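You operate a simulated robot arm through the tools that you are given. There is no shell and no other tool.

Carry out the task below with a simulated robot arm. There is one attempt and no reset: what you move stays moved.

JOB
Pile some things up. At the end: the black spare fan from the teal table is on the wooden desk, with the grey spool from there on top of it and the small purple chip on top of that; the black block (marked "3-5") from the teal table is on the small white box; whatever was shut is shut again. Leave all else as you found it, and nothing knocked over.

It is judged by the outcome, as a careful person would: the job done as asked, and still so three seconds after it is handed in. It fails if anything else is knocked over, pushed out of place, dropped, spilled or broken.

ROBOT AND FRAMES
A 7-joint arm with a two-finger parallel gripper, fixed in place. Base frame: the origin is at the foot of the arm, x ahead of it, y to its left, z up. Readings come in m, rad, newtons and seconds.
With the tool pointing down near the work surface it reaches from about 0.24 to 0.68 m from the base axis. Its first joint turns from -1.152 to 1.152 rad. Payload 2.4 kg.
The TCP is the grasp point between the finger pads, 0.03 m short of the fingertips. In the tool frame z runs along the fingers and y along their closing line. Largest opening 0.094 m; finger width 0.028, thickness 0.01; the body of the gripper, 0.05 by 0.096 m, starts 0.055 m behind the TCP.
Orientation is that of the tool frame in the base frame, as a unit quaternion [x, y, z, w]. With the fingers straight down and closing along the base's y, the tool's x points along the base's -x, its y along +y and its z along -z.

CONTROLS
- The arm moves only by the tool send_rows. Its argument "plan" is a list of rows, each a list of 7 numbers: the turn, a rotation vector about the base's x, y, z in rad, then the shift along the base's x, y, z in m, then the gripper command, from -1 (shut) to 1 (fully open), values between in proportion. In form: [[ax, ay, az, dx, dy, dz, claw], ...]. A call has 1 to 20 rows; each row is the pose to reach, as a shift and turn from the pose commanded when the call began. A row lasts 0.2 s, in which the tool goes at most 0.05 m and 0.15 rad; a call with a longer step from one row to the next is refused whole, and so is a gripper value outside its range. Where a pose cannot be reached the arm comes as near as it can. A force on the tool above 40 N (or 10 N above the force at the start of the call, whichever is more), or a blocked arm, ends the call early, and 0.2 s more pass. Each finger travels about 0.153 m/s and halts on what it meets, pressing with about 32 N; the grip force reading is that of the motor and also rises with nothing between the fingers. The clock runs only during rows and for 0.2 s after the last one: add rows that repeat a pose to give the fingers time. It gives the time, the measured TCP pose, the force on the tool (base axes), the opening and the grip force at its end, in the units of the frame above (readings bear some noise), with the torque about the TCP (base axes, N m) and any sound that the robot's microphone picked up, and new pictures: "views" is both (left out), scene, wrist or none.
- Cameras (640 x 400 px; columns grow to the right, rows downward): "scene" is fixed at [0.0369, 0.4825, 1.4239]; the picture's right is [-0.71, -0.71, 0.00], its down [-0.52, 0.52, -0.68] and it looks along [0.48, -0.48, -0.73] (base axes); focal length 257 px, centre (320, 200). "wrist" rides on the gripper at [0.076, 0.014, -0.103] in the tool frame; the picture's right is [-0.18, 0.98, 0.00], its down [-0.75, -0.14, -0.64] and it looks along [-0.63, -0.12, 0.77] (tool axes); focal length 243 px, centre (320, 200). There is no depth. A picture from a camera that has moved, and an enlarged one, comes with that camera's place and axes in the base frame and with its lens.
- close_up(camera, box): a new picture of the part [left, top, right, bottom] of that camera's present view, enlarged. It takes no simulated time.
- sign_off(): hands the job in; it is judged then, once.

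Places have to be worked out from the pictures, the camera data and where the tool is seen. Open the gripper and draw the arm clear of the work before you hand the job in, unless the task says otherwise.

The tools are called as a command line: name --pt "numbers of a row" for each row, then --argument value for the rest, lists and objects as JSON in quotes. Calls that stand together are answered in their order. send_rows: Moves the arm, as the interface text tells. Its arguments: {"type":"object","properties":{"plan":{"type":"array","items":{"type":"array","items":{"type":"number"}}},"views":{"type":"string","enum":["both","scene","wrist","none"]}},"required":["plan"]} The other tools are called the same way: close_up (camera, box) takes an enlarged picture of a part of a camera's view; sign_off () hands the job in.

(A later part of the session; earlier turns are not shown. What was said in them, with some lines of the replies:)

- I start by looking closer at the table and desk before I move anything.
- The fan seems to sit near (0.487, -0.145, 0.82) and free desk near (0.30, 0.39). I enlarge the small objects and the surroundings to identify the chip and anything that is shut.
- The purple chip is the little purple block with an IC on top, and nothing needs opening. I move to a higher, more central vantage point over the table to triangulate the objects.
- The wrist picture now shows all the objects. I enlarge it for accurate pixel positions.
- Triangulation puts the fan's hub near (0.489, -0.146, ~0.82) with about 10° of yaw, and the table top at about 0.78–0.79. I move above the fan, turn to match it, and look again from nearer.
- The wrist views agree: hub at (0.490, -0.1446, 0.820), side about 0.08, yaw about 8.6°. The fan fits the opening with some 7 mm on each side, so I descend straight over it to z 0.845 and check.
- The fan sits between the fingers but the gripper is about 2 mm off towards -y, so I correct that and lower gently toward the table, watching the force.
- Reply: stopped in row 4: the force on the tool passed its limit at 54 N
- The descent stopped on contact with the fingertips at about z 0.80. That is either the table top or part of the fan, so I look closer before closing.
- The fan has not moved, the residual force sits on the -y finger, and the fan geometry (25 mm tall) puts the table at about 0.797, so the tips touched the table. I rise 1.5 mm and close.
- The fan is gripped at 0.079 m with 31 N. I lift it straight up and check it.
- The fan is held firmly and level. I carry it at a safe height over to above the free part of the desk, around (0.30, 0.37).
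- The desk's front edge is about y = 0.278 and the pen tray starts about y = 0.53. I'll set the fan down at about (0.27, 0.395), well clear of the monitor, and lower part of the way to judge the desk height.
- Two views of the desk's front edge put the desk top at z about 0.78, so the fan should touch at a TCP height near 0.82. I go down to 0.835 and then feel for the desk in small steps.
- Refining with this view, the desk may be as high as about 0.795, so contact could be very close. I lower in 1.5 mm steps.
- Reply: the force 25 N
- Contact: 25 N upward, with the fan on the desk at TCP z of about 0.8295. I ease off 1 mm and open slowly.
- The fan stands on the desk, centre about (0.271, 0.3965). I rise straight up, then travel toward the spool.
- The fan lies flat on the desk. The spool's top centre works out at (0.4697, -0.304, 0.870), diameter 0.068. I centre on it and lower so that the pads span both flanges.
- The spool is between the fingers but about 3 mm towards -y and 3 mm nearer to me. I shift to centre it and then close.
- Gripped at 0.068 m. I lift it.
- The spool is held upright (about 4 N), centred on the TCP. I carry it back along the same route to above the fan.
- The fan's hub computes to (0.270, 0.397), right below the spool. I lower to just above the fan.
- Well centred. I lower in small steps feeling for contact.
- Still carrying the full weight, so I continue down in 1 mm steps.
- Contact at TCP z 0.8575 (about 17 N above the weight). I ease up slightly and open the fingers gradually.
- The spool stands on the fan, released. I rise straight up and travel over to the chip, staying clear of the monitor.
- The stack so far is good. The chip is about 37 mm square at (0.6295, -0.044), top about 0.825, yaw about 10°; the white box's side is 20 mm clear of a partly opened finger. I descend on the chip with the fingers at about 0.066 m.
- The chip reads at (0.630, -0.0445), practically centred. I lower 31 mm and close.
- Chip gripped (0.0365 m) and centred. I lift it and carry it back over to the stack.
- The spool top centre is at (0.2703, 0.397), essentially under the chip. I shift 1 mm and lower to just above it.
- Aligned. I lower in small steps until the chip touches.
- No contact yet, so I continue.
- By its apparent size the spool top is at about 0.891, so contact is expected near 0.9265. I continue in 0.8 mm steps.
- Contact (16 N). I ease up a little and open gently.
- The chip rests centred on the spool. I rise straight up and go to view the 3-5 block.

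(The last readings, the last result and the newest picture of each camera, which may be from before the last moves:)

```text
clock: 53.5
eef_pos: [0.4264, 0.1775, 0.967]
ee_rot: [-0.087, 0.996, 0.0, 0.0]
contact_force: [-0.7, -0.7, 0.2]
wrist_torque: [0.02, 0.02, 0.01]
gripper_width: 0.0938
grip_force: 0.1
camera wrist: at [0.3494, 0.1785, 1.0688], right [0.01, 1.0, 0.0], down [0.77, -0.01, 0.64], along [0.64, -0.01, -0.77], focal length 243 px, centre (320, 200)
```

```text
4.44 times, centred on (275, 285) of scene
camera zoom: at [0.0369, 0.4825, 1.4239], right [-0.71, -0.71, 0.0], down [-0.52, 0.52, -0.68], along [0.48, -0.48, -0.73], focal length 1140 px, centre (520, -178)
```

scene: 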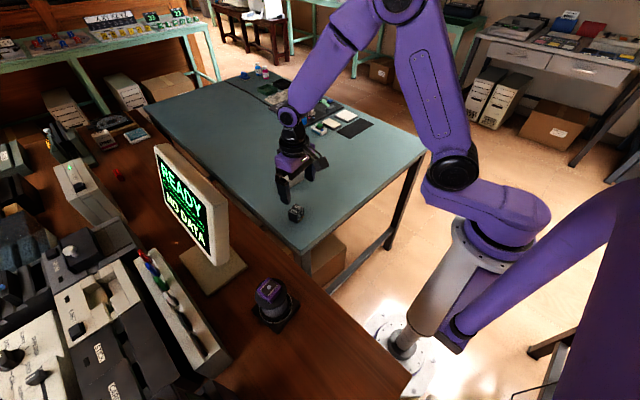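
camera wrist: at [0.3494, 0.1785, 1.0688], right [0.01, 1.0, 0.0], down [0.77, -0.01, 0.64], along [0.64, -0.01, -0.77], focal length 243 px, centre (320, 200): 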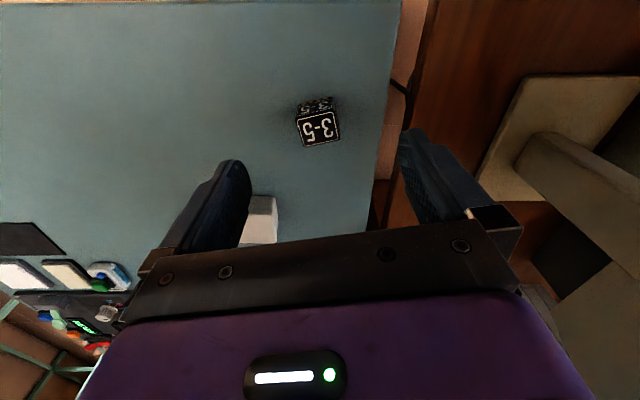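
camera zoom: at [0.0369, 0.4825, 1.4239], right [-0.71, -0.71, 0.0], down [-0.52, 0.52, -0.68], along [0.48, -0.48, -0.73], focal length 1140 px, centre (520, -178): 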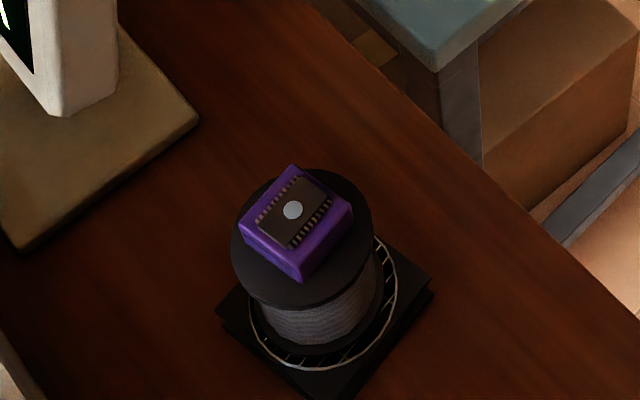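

The stack is complete and tidy. The block is at about (0.450, 0.176), top about 0.84, yaw about 10°. I move over it and lower to just above, for a check.

send_rows --pt "0 0 0.01 0.012 -0.001 -0.03 0.8" --pt "0 0 0.01 0.0235 -0.0015 -0.06 0.6" --pt "0 0 0.01 0.0235 -0.0015 -0.085 0.5" --pt "0 0 0.01 0.0235 -0.0015 -0.085 0.5"

close_up --camera "wrist" --box '[200, 80, 440, 240]'

```text
clock: 54.5
eef_pos: [0.45, 0.1757, 0.8814]
ee_rot: [-0.093, 0.996, 0.0, 0.0]
contact_force: [-0.3, -0.3, -0.6]
wrist_torque: [0.0, 0.02, 0.0]
gripper_width: 0.0707
grip_force: 0.1
camera wrist: at [0.3725, 0.1765, 0.9838], right [0.0, 1.0, 0.0], down [0.77, 0.0, 0.64], along [0.64, 0.0, -0.77], focal length 243 px, centre (320, 200)
```

scene: 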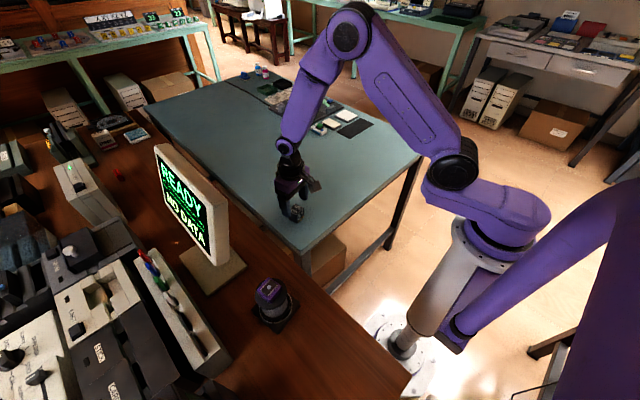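
wrist: 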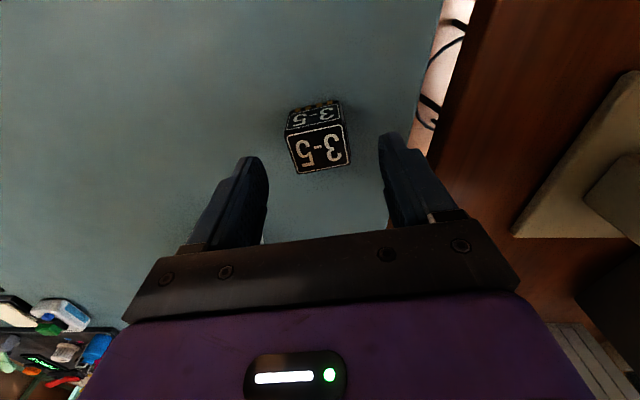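

```text
2.50 times, centred on (320, 160) of wrist
camera zoom: at [0.3725, 0.1765, 0.9838], right [0.0, 1.0, 0.0], down [0.77, 0.0, 0.64], along [0.64, 0.0, -0.77], focal length 606 px, centre (320, 300)
```

zoom: 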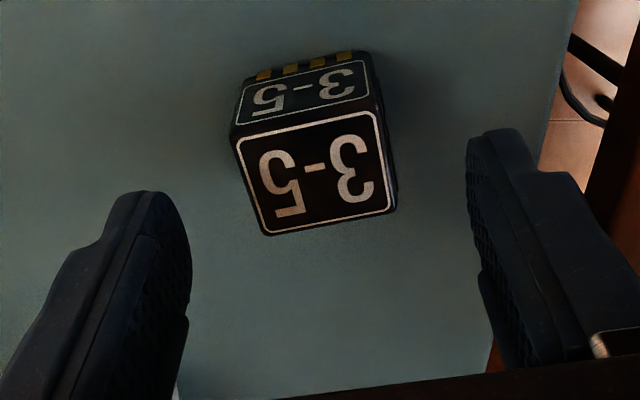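

The block is centred between the fingers; its yaw is nearer 12°, so I add a slight turn, lower to 0.833 and close.

send_rows --pt "0 0 0.02 0.001 0 -0.02 0.5" --pt "0 0 0.02 0.001 0 -0.04 0.5" --pt "0 0 0.02 0.001 0 -0.048 0.5" --pt "0 0 0.02 0.001 0 -0.048 0.2" --pt "0 0 0.02 0.001 0 -0.048 0" --pt "0 0 0.02 0.001 0 -0.048 -0.3" --pt "0 0 0.02 0.001 0 -0.048 -0.5" --pt "0 0 0.02 0.001 0 -0.048 -0.5"

close_up --camera "wrist" --box '[200, 80, 440, 240]'

```text
clock: 56.3
eef_pos: [0.4503, 0.1763, 0.8336]
ee_rot: [-0.102, 0.995, -0.001, 0.0]
contact_force: [0.6, -0.6, 1.2]
wrist_torque: [0.01, 0.01, 0.0]
gripper_width: 0.0435
grip_force: 32.0
camera wrist: at [0.3735, 0.1746, 0.9361], right [-0.02, 1.0, 0.0], down [0.77, 0.02, 0.64], along [0.64, 0.01, -0.77], focal length 243 px, centre (320, 200)
```

scene: 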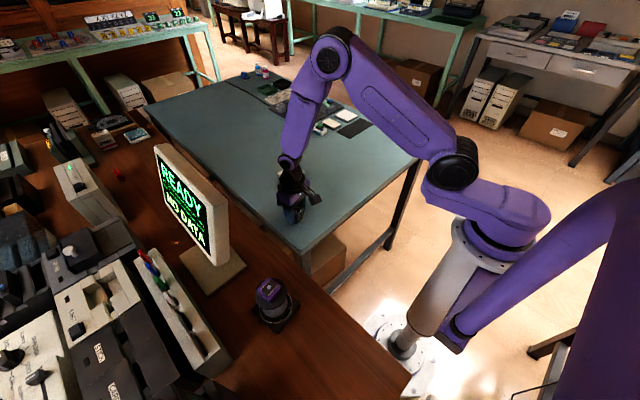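
wrist: 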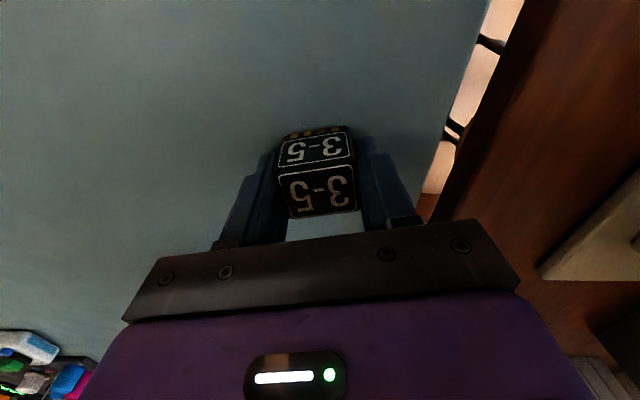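

```text
2.50 times, centred on (320, 160) of wrist
camera zoom: at [0.3735, 0.1746, 0.9361], right [-0.02, 1.0, 0.0], down [0.77, 0.02, 0.64], along [0.64, 0.01, -0.77], focal length 606 px, centre (320, 300)
```

zoom: 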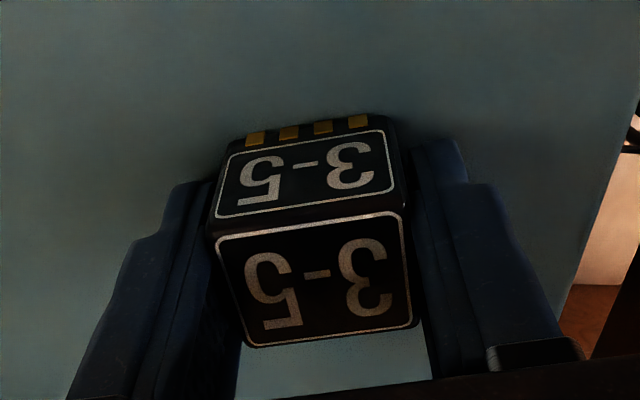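

Gripped (0.0435 m). I lift it and move to above the white box, expected at about (0.588, 0.072).

send_rows --pt "0 0 0 0 0 0.02 -0.5" --pt "0 0 0 0 0 0.06 -0.5" --pt "0 0 0 0 0 0.1 -0.5" --pt "0 0 0 0 0 0.14 -0.5" --pt "0 0 0 0.025 -0.02 0.167 -0.5" --pt "0 0 0 0.06 -0.045 0.167 -0.5" --pt "0 0 0 0.095 -0.07 0.167 -0.5" --pt "0 0 0 0.125 -0.094 0.167 -0.5" --pt "0 0 0 0.139 -0.104 0.167 -0.5" --pt "0 0 0 0.139 -0.104 0.167 -0.5"

close_up --camera "wrist" --box '[200, 40, 440, 240]'

close_up --camera "scene" --box '[250, 100, 370, 200]'

```text
clock: 58.5
eef_pos: [0.5893, 0.0697, 1.0015]
ee_rot: [-0.102, 0.995, 0.0, 0.0]
contact_force: [0.2, 0.9, -0.7]
wrist_torque: [-0.03, 0.01, -0.01]
gripper_width: 0.0434
grip_force: 31.7
camera wrist: at [0.5134, 0.0695, 1.1037], right [-0.02, 1.0, 0.0], down [0.77, 0.02, 0.64], along [0.64, 0.01, -0.77], focal length 243 px, centre (320, 200)
```

scene: 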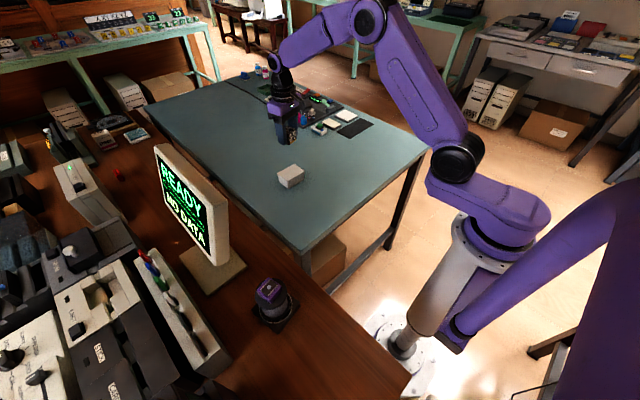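
wrist: 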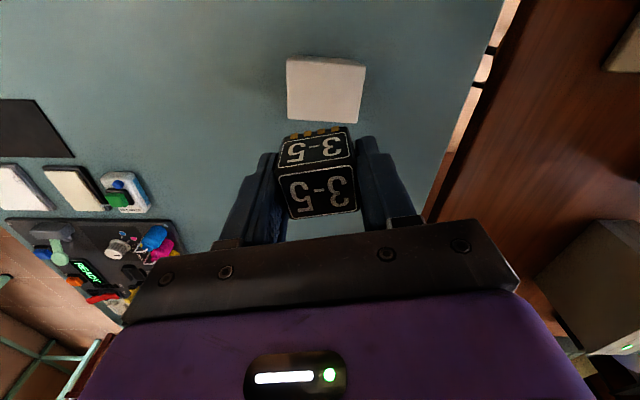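

```text
2.00 times, centred on (320, 140) of wrist
camera zoom: at [0.5134, 0.0695, 1.1037], right [-0.02, 1.0, 0.0], down [0.77, 0.02, 0.64], along [0.64, 0.01, -0.77], focal length 485 px, centre (320, 320)
```

zoom: 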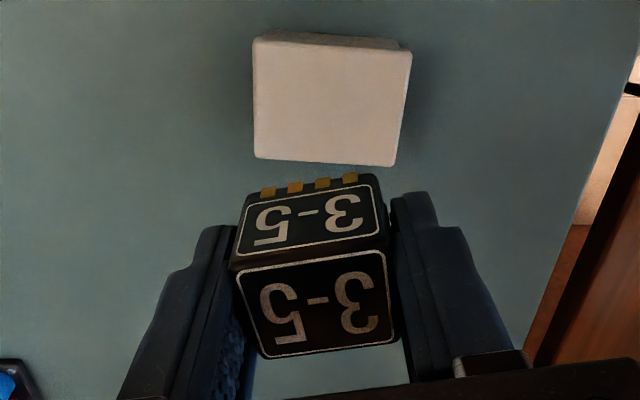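

```text
4.00 times, centred on (310, 150) of scene
camera zoom: at [0.0369, 0.4825, 1.4239], right [-0.71, -0.71, 0.0], down [-0.52, 0.52, -0.68], along [0.48, -0.48, -0.73], focal length 1026 px, centre (360, 400)
```

zoom: 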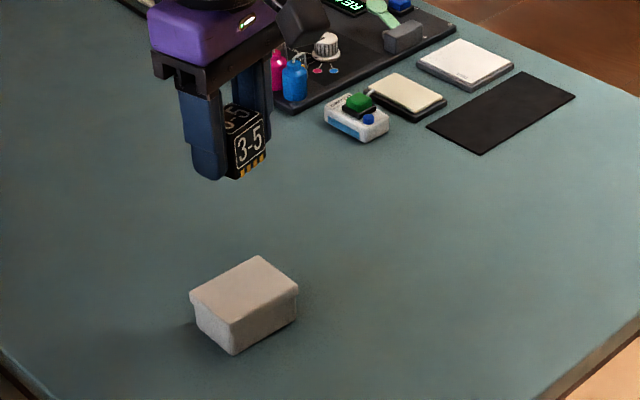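

The box top is about 0.075 × 0.056 m, centred at (0.590, 0.0757), height about 0.84. I align and lower to roughly 15 mm above it.

send_rows --pt "0 0 0 0.001 0.0045 -0.03 -0.5" --pt "0 0 0 0.001 0.0045 -0.06 -0.5" --pt "0 0 0 0.001 0.0045 -0.09 -0.5" --pt "0 0 0 0.001 0.0045 -0.107 -0.5" --pt "0 0 0 0.001 0.0045 -0.107 -0.5"

close_up --camera "wrist" --box '[200, 60, 440, 240]'

close_up --camera "scene" --box '[260, 130, 340, 200]'

```text
clock: 59.7
eef_pos: [0.5892, 0.0762, 0.894]
ee_rot: [-0.102, 0.995, -0.001, 0.0]
contact_force: [-0.2, 0.5, 0.1]
wrist_torque: [-0.04, 0.02, 0.0]
gripper_width: 0.0436
grip_force: 31.6
camera wrist: at [0.5131, 0.0754, 0.9958], right [-0.02, 1.0, 0.0], down [0.77, 0.02, 0.64], along [0.64, 0.01, -0.77], focal length 243 px, centre (320, 200)
```

scene: 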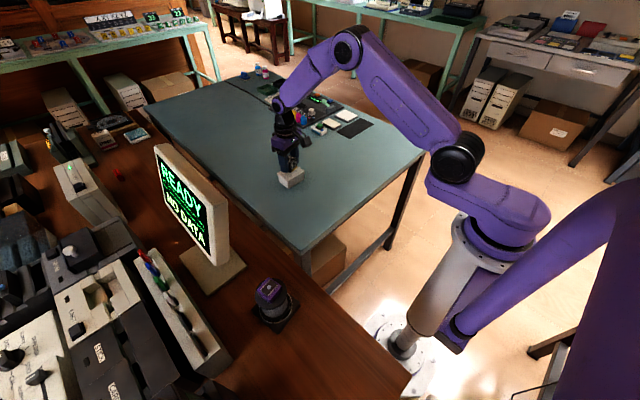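
wrist: 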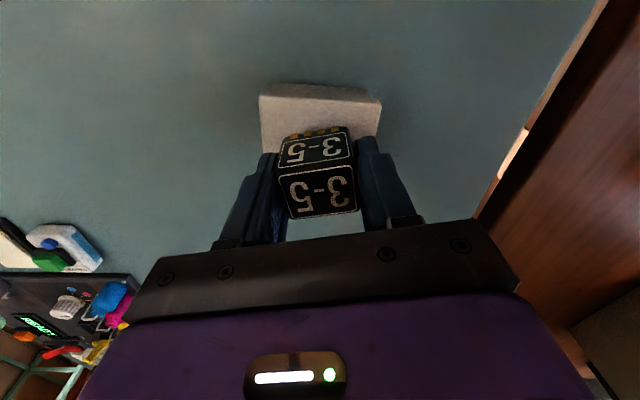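

```text
2.22 times, centred on (320, 150) of wrist
camera zoom: at [0.5131, 0.0754, 0.9958], right [-0.02, 1.0, 0.0], down [0.77, 0.02, 0.64], along [0.64, 0.01, -0.77], focal length 539 px, centre (320, 311)
```

zoom: 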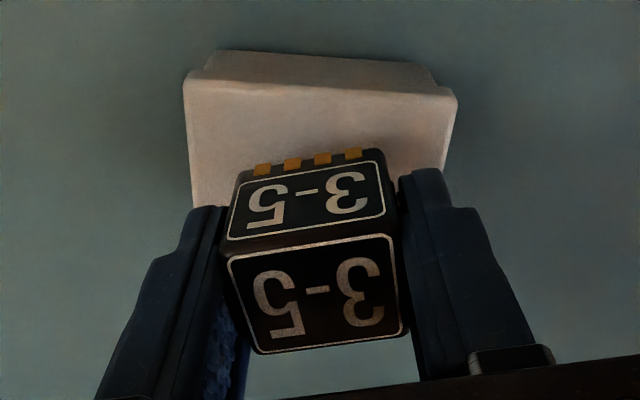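

```text
5.71 times, centred on (300, 165) of scene
camera zoom: at [0.0369, 0.4825, 1.4239], right [-0.71, -0.71, 0.0], down [-0.52, 0.52, -0.68], along [0.48, -0.48, -0.73], focal length 1466 px, centre (434, 400)
```

zoom: 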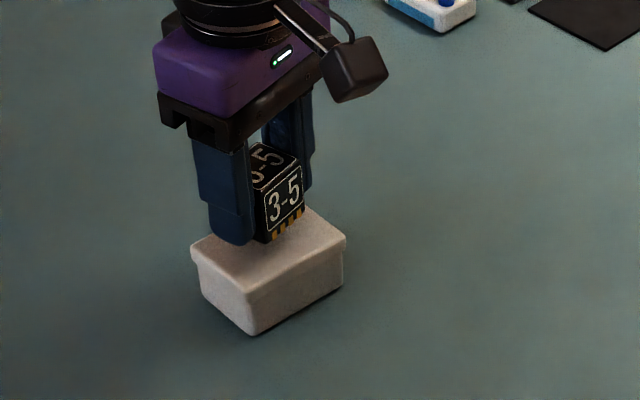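

Nicely over the box. I shift 2 mm further out and lower in decreasing steps.

send_rows --pt "0 0 0 0.002 0 -0.003 -0.5" --pt "0 0 0 0.002 0 -0.006 -0.5" --pt "0 0 0 0.002 0 -0.0085 -0.5" --pt "0 0 0 0.002 0 -0.0105 -0.5" --views "none"

```text
clock: 60.7
eef_pos: [0.5929, 0.0756, 0.8819]
ee_rot: [-0.102, 0.995, 0.0, 0.0]
contact_force: [-0.4, -0.2, -1.2]
wrist_torque: [-0.02, -0.01, 0.01]
gripper_width: 0.0436
grip_force: 32.2
```

send_rows --pt "0 0 0 0 0 -0.001 -0.5" --pt "0 0 0 0 0 -0.002 -0.5" --views "none"

```text
clock: 61.3
eef_pos: [0.593, 0.0754, 0.8809]
ee_rot: [-0.103, 0.995, 0.0, 0.001]
contact_force: [0.4, 0.4, -0.1]
wrist_torque: [0.03, 0.0, 0.01]
gripper_width: 0.0436
grip_force: 31.7
```

send_rows --pt "0 0 0 0 0 -0.001 -0.5" --pt "0 0 0 0 0 -0.002 -0.5" --views "scene"

close_up --camera "scene" --box '[265, 140, 325, 195]'

```text
clock: 61.9
eef_pos: [0.5921, 0.0744, 0.8798]
ee_rot: [-0.101, 0.995, 0.0, 0.0]
contact_force: [-0.5, 0.6, -1.3]
wrist_torque: [-0.02, 0.02, 0.04]
gripper_width: 0.0435
grip_force: 32.0
```

scene: 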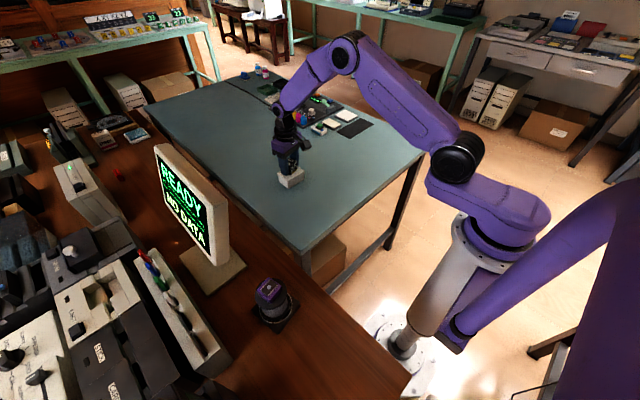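

```text
7.27 times, centred on (295, 168) of scene
camera zoom: at [0.0369, 0.4825, 1.4239], right [-0.71, -0.71, 0.0], down [-0.52, 0.52, -0.68], along [0.48, -0.48, -0.73], focal length 1866 px, centre (502, 436)
```

zoom: 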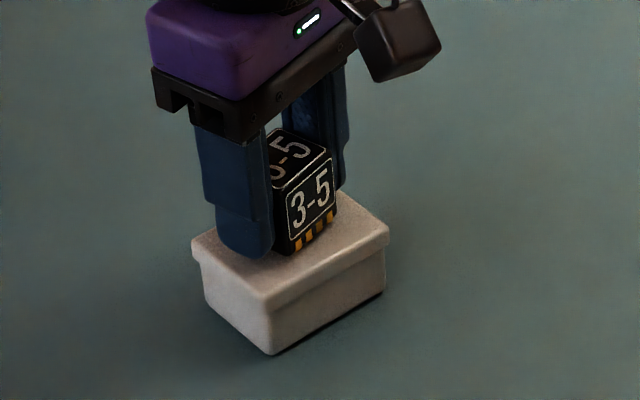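

Close to contact. I continue with 1 mm steps.

send_rows --pt "0 0 0 0 0 -0.001 -0.5" --pt "0 0 0 0 0 -0.002 -0.5" --views "none"

```text
clock: 62.5
eef_pos: [0.5932, 0.0761, 0.8767]
ee_rot: [-0.102, 0.995, 0.0, -0.001]
contact_force: [0.4, 0.0, -0.2]
wrist_torque: [0.0, -0.01, 0.0]
gripper_width: 0.0435
grip_force: 32.2
```

send_rows --pt "0 0 0 0 0 -0.001 -0.5" --pt "0 0 0 0 0 -0.002 -0.5" --views "none"

```text
clock: 63.1
eef_pos: [0.5938, 0.0769, 0.8765]
ee_rot: [-0.103, 0.995, 0.001, 0.002]
contact_force: [-0.9, -0.2, 5.6]
wrist_torque: [-0.05, 0.04, 0.01]
gripper_width: 0.0436
grip_force: 31.9
```

Light contact (about 6 N): the block is on the box. I open gently right here.

send_rows --pt "0 0 0 0 0 0 -0.2" --pt "0 0 0 0 0 0 0" --pt "0 0 0 0 0 0 0.3" --pt "0 0 0 0 0 0 0.5" --pt "0 0 0 0 0 0 0.5"

close_up --camera "wrist" --box '[200, 60, 440, 240]'

close_up --camera "scene" --box '[265, 140, 325, 195]'

```text
clock: 64.3
eef_pos: [0.5926, 0.0751, 0.8755]
ee_rot: [-0.101, 0.995, 0.0, 0.001]
contact_force: [-0.5, 0.0, 0.2]
wrist_torque: [0.02, -0.04, 0.0]
gripper_width: 0.0705
grip_force: 0.1
camera wrist: at [0.5159, 0.0752, 0.9783], right [-0.02, 1.0, 0.0], down [0.77, 0.02, 0.64], along [0.64, 0.01, -0.77], focal length 243 px, centre (320, 200)
```

scene: 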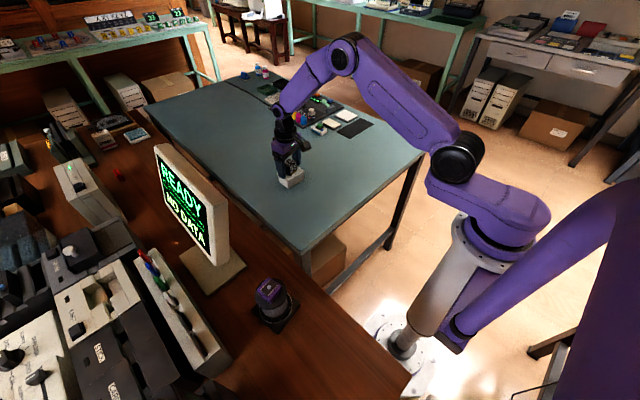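
wrist: 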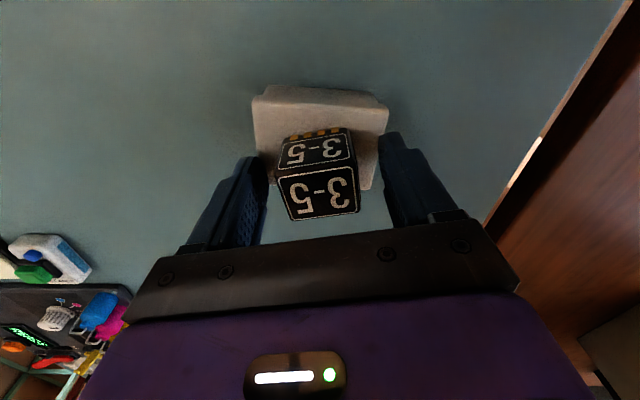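

```text
2.22 times, centred on (320, 150) of wrist
camera zoom: at [0.5159, 0.0752, 0.9783], right [-0.02, 1.0, 0.0], down [0.77, 0.02, 0.64], along [0.64, 0.01, -0.77], focal length 539 px, centre (320, 311)
```

zoom: 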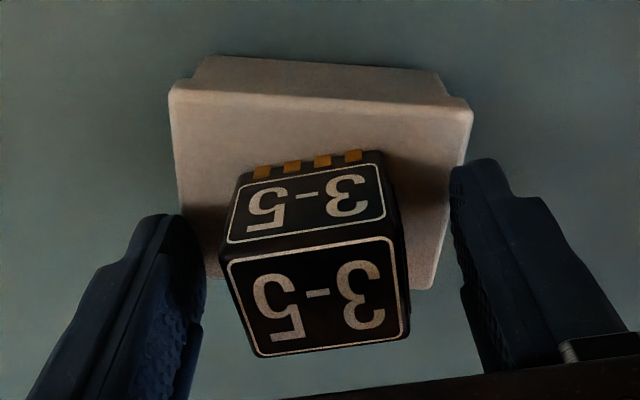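

```text
7.27 times, centred on (295, 168) of scene
camera zoom: at [0.0369, 0.4825, 1.4239], right [-0.71, -0.71, 0.0], down [-0.52, 0.52, -0.68], along [0.48, -0.48, -0.73], focal length 1866 px, centre (502, 436)
```

zoom: 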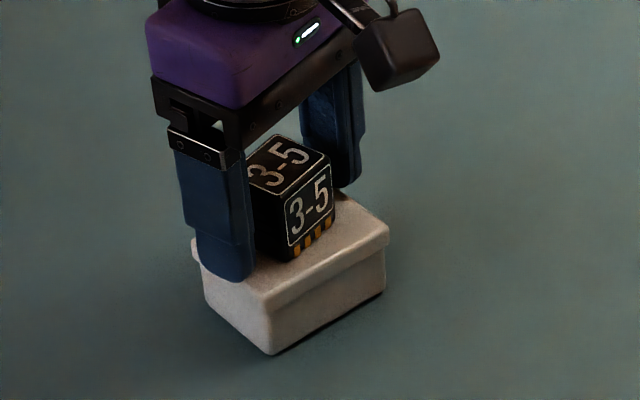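

The block sits squarely inside the box lid. I rise straight up and draw the arm back toward its starting pose.

send_rows --pt "0 0 0 0 0 0.02 0.5" --pt "0 0 0 0 0 0.06 0.6" --pt "0 0 0 0 0 0.1 1" --pt "0 0 0 0 0 0.14 1" --pt "0 0 0 -0.03 -0.025 0.16 1" --pt "0 0 0 -0.065 -0.05 0.16 1" --pt "0 0 0 -0.1 -0.08 0.16 1" --pt "0 0 0 -0.135 -0.11 0.16 1" --pt "0 0 0 -0.17 -0.14 0.16 1" --pt "0 0 0 -0.205 -0.17 0.16 1" --pt "0 0 0 -0.24 -0.195 0.16 1" --pt "0 0 0 -0.265 -0.21 0.16 1" --pt "0 0 0 -0.265 -0.21 0.16 1"

close_up --camera "scene" --box '[230, 100, 430, 235]'

close_up --camera "scene" --box '[200, 230, 340, 340]'

```text
clock: 67.1
eef_pos: [0.3271, -0.1335, 1.0341]
ee_rot: [-0.103, 0.995, 0.0, 0.0]
contact_force: [-0.3, 0.5, -0.1]
wrist_torque: [0.01, 0.0, 0.0]
gripper_width: 0.0941
grip_force: 0.0
camera wrist: at [0.2495, -0.1338, 1.1377], right [-0.02, 1.0, 0.0], down [0.77, 0.02, 0.64], along [0.64, 0.01, -0.77], focal length 243 px, centre (320, 200)
```

scene: 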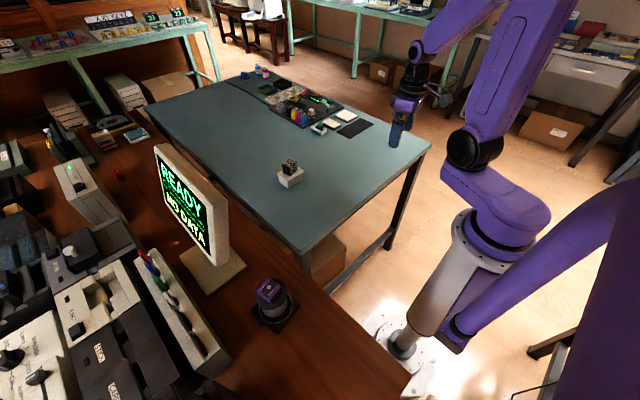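
wrist: 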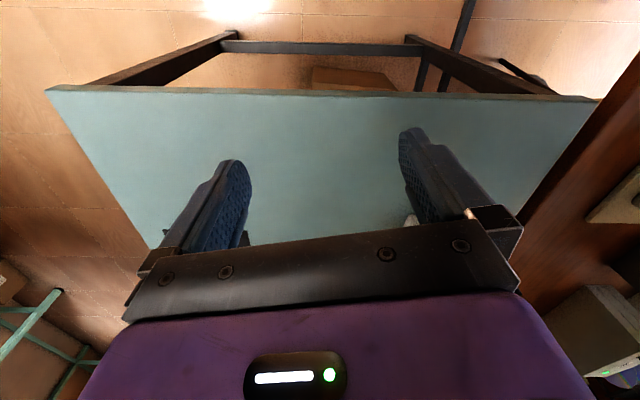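

```text
2.96 times, centred on (330, 168) of scene
camera zoom: at [0.0369, 0.4825, 1.4239], right [-0.71, -0.71, 0.0], down [-0.52, 0.52, -0.68], along [0.48, -0.48, -0.73], focal length 760 px, centre (290, 296)
```

zoom: 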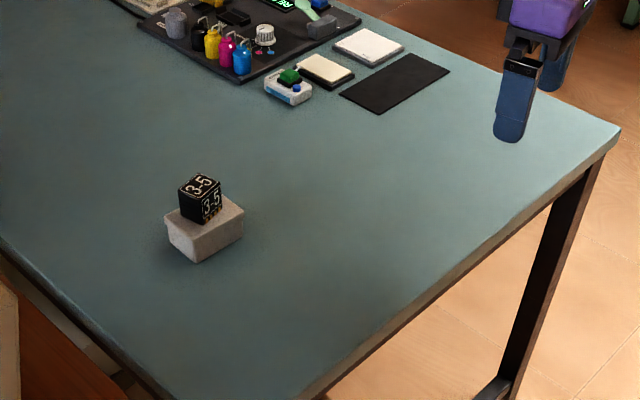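

```text
3.64 times, centred on (270, 285) of scene
camera zoom: at [0.0369, 0.4825, 1.4239], right [-0.71, -0.71, 0.0], down [-0.52, 0.52, -0.68], along [0.48, -0.48, -0.73], focal length 933 px, centre (502, -109)
```

zoom: 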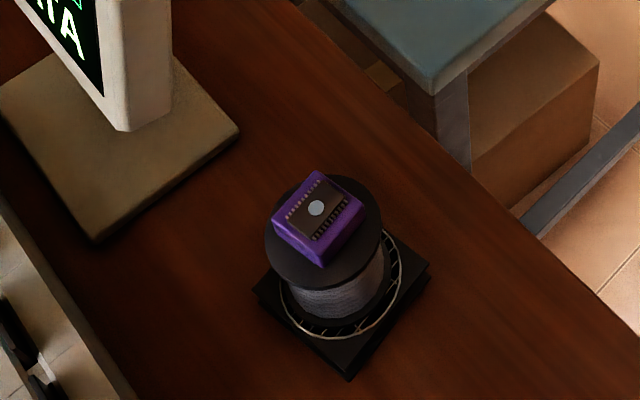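

Both piles stand: fan, spool and chip on the desk, and the 3-5 block on the white box. Nothing was opened, nothing else was moved, the gripper is open and the arm is clear, so I hand the job in.

sign_off

```text
The job is handed in.
```

I've handed the job in, with both piles standing in the final pictures:

- **On the wooden desk:** the black spare fan lies flat. The grey spool is centred on top of it, with the purple chip on top of that.
- **On the teal table:** the black "3-5" block sits on the small white box, fully within its lid.

I didn't need to open anything, and the white box's lid is still shut. Nothing else looks moved or knocked over. While picking up the fan, the fingertips briefly pressed the teal table hard enough to trigger a force stop (54 N), but the fan didn't shift and I saw no damage. The gripper is open and the arm is back near its starting pose.
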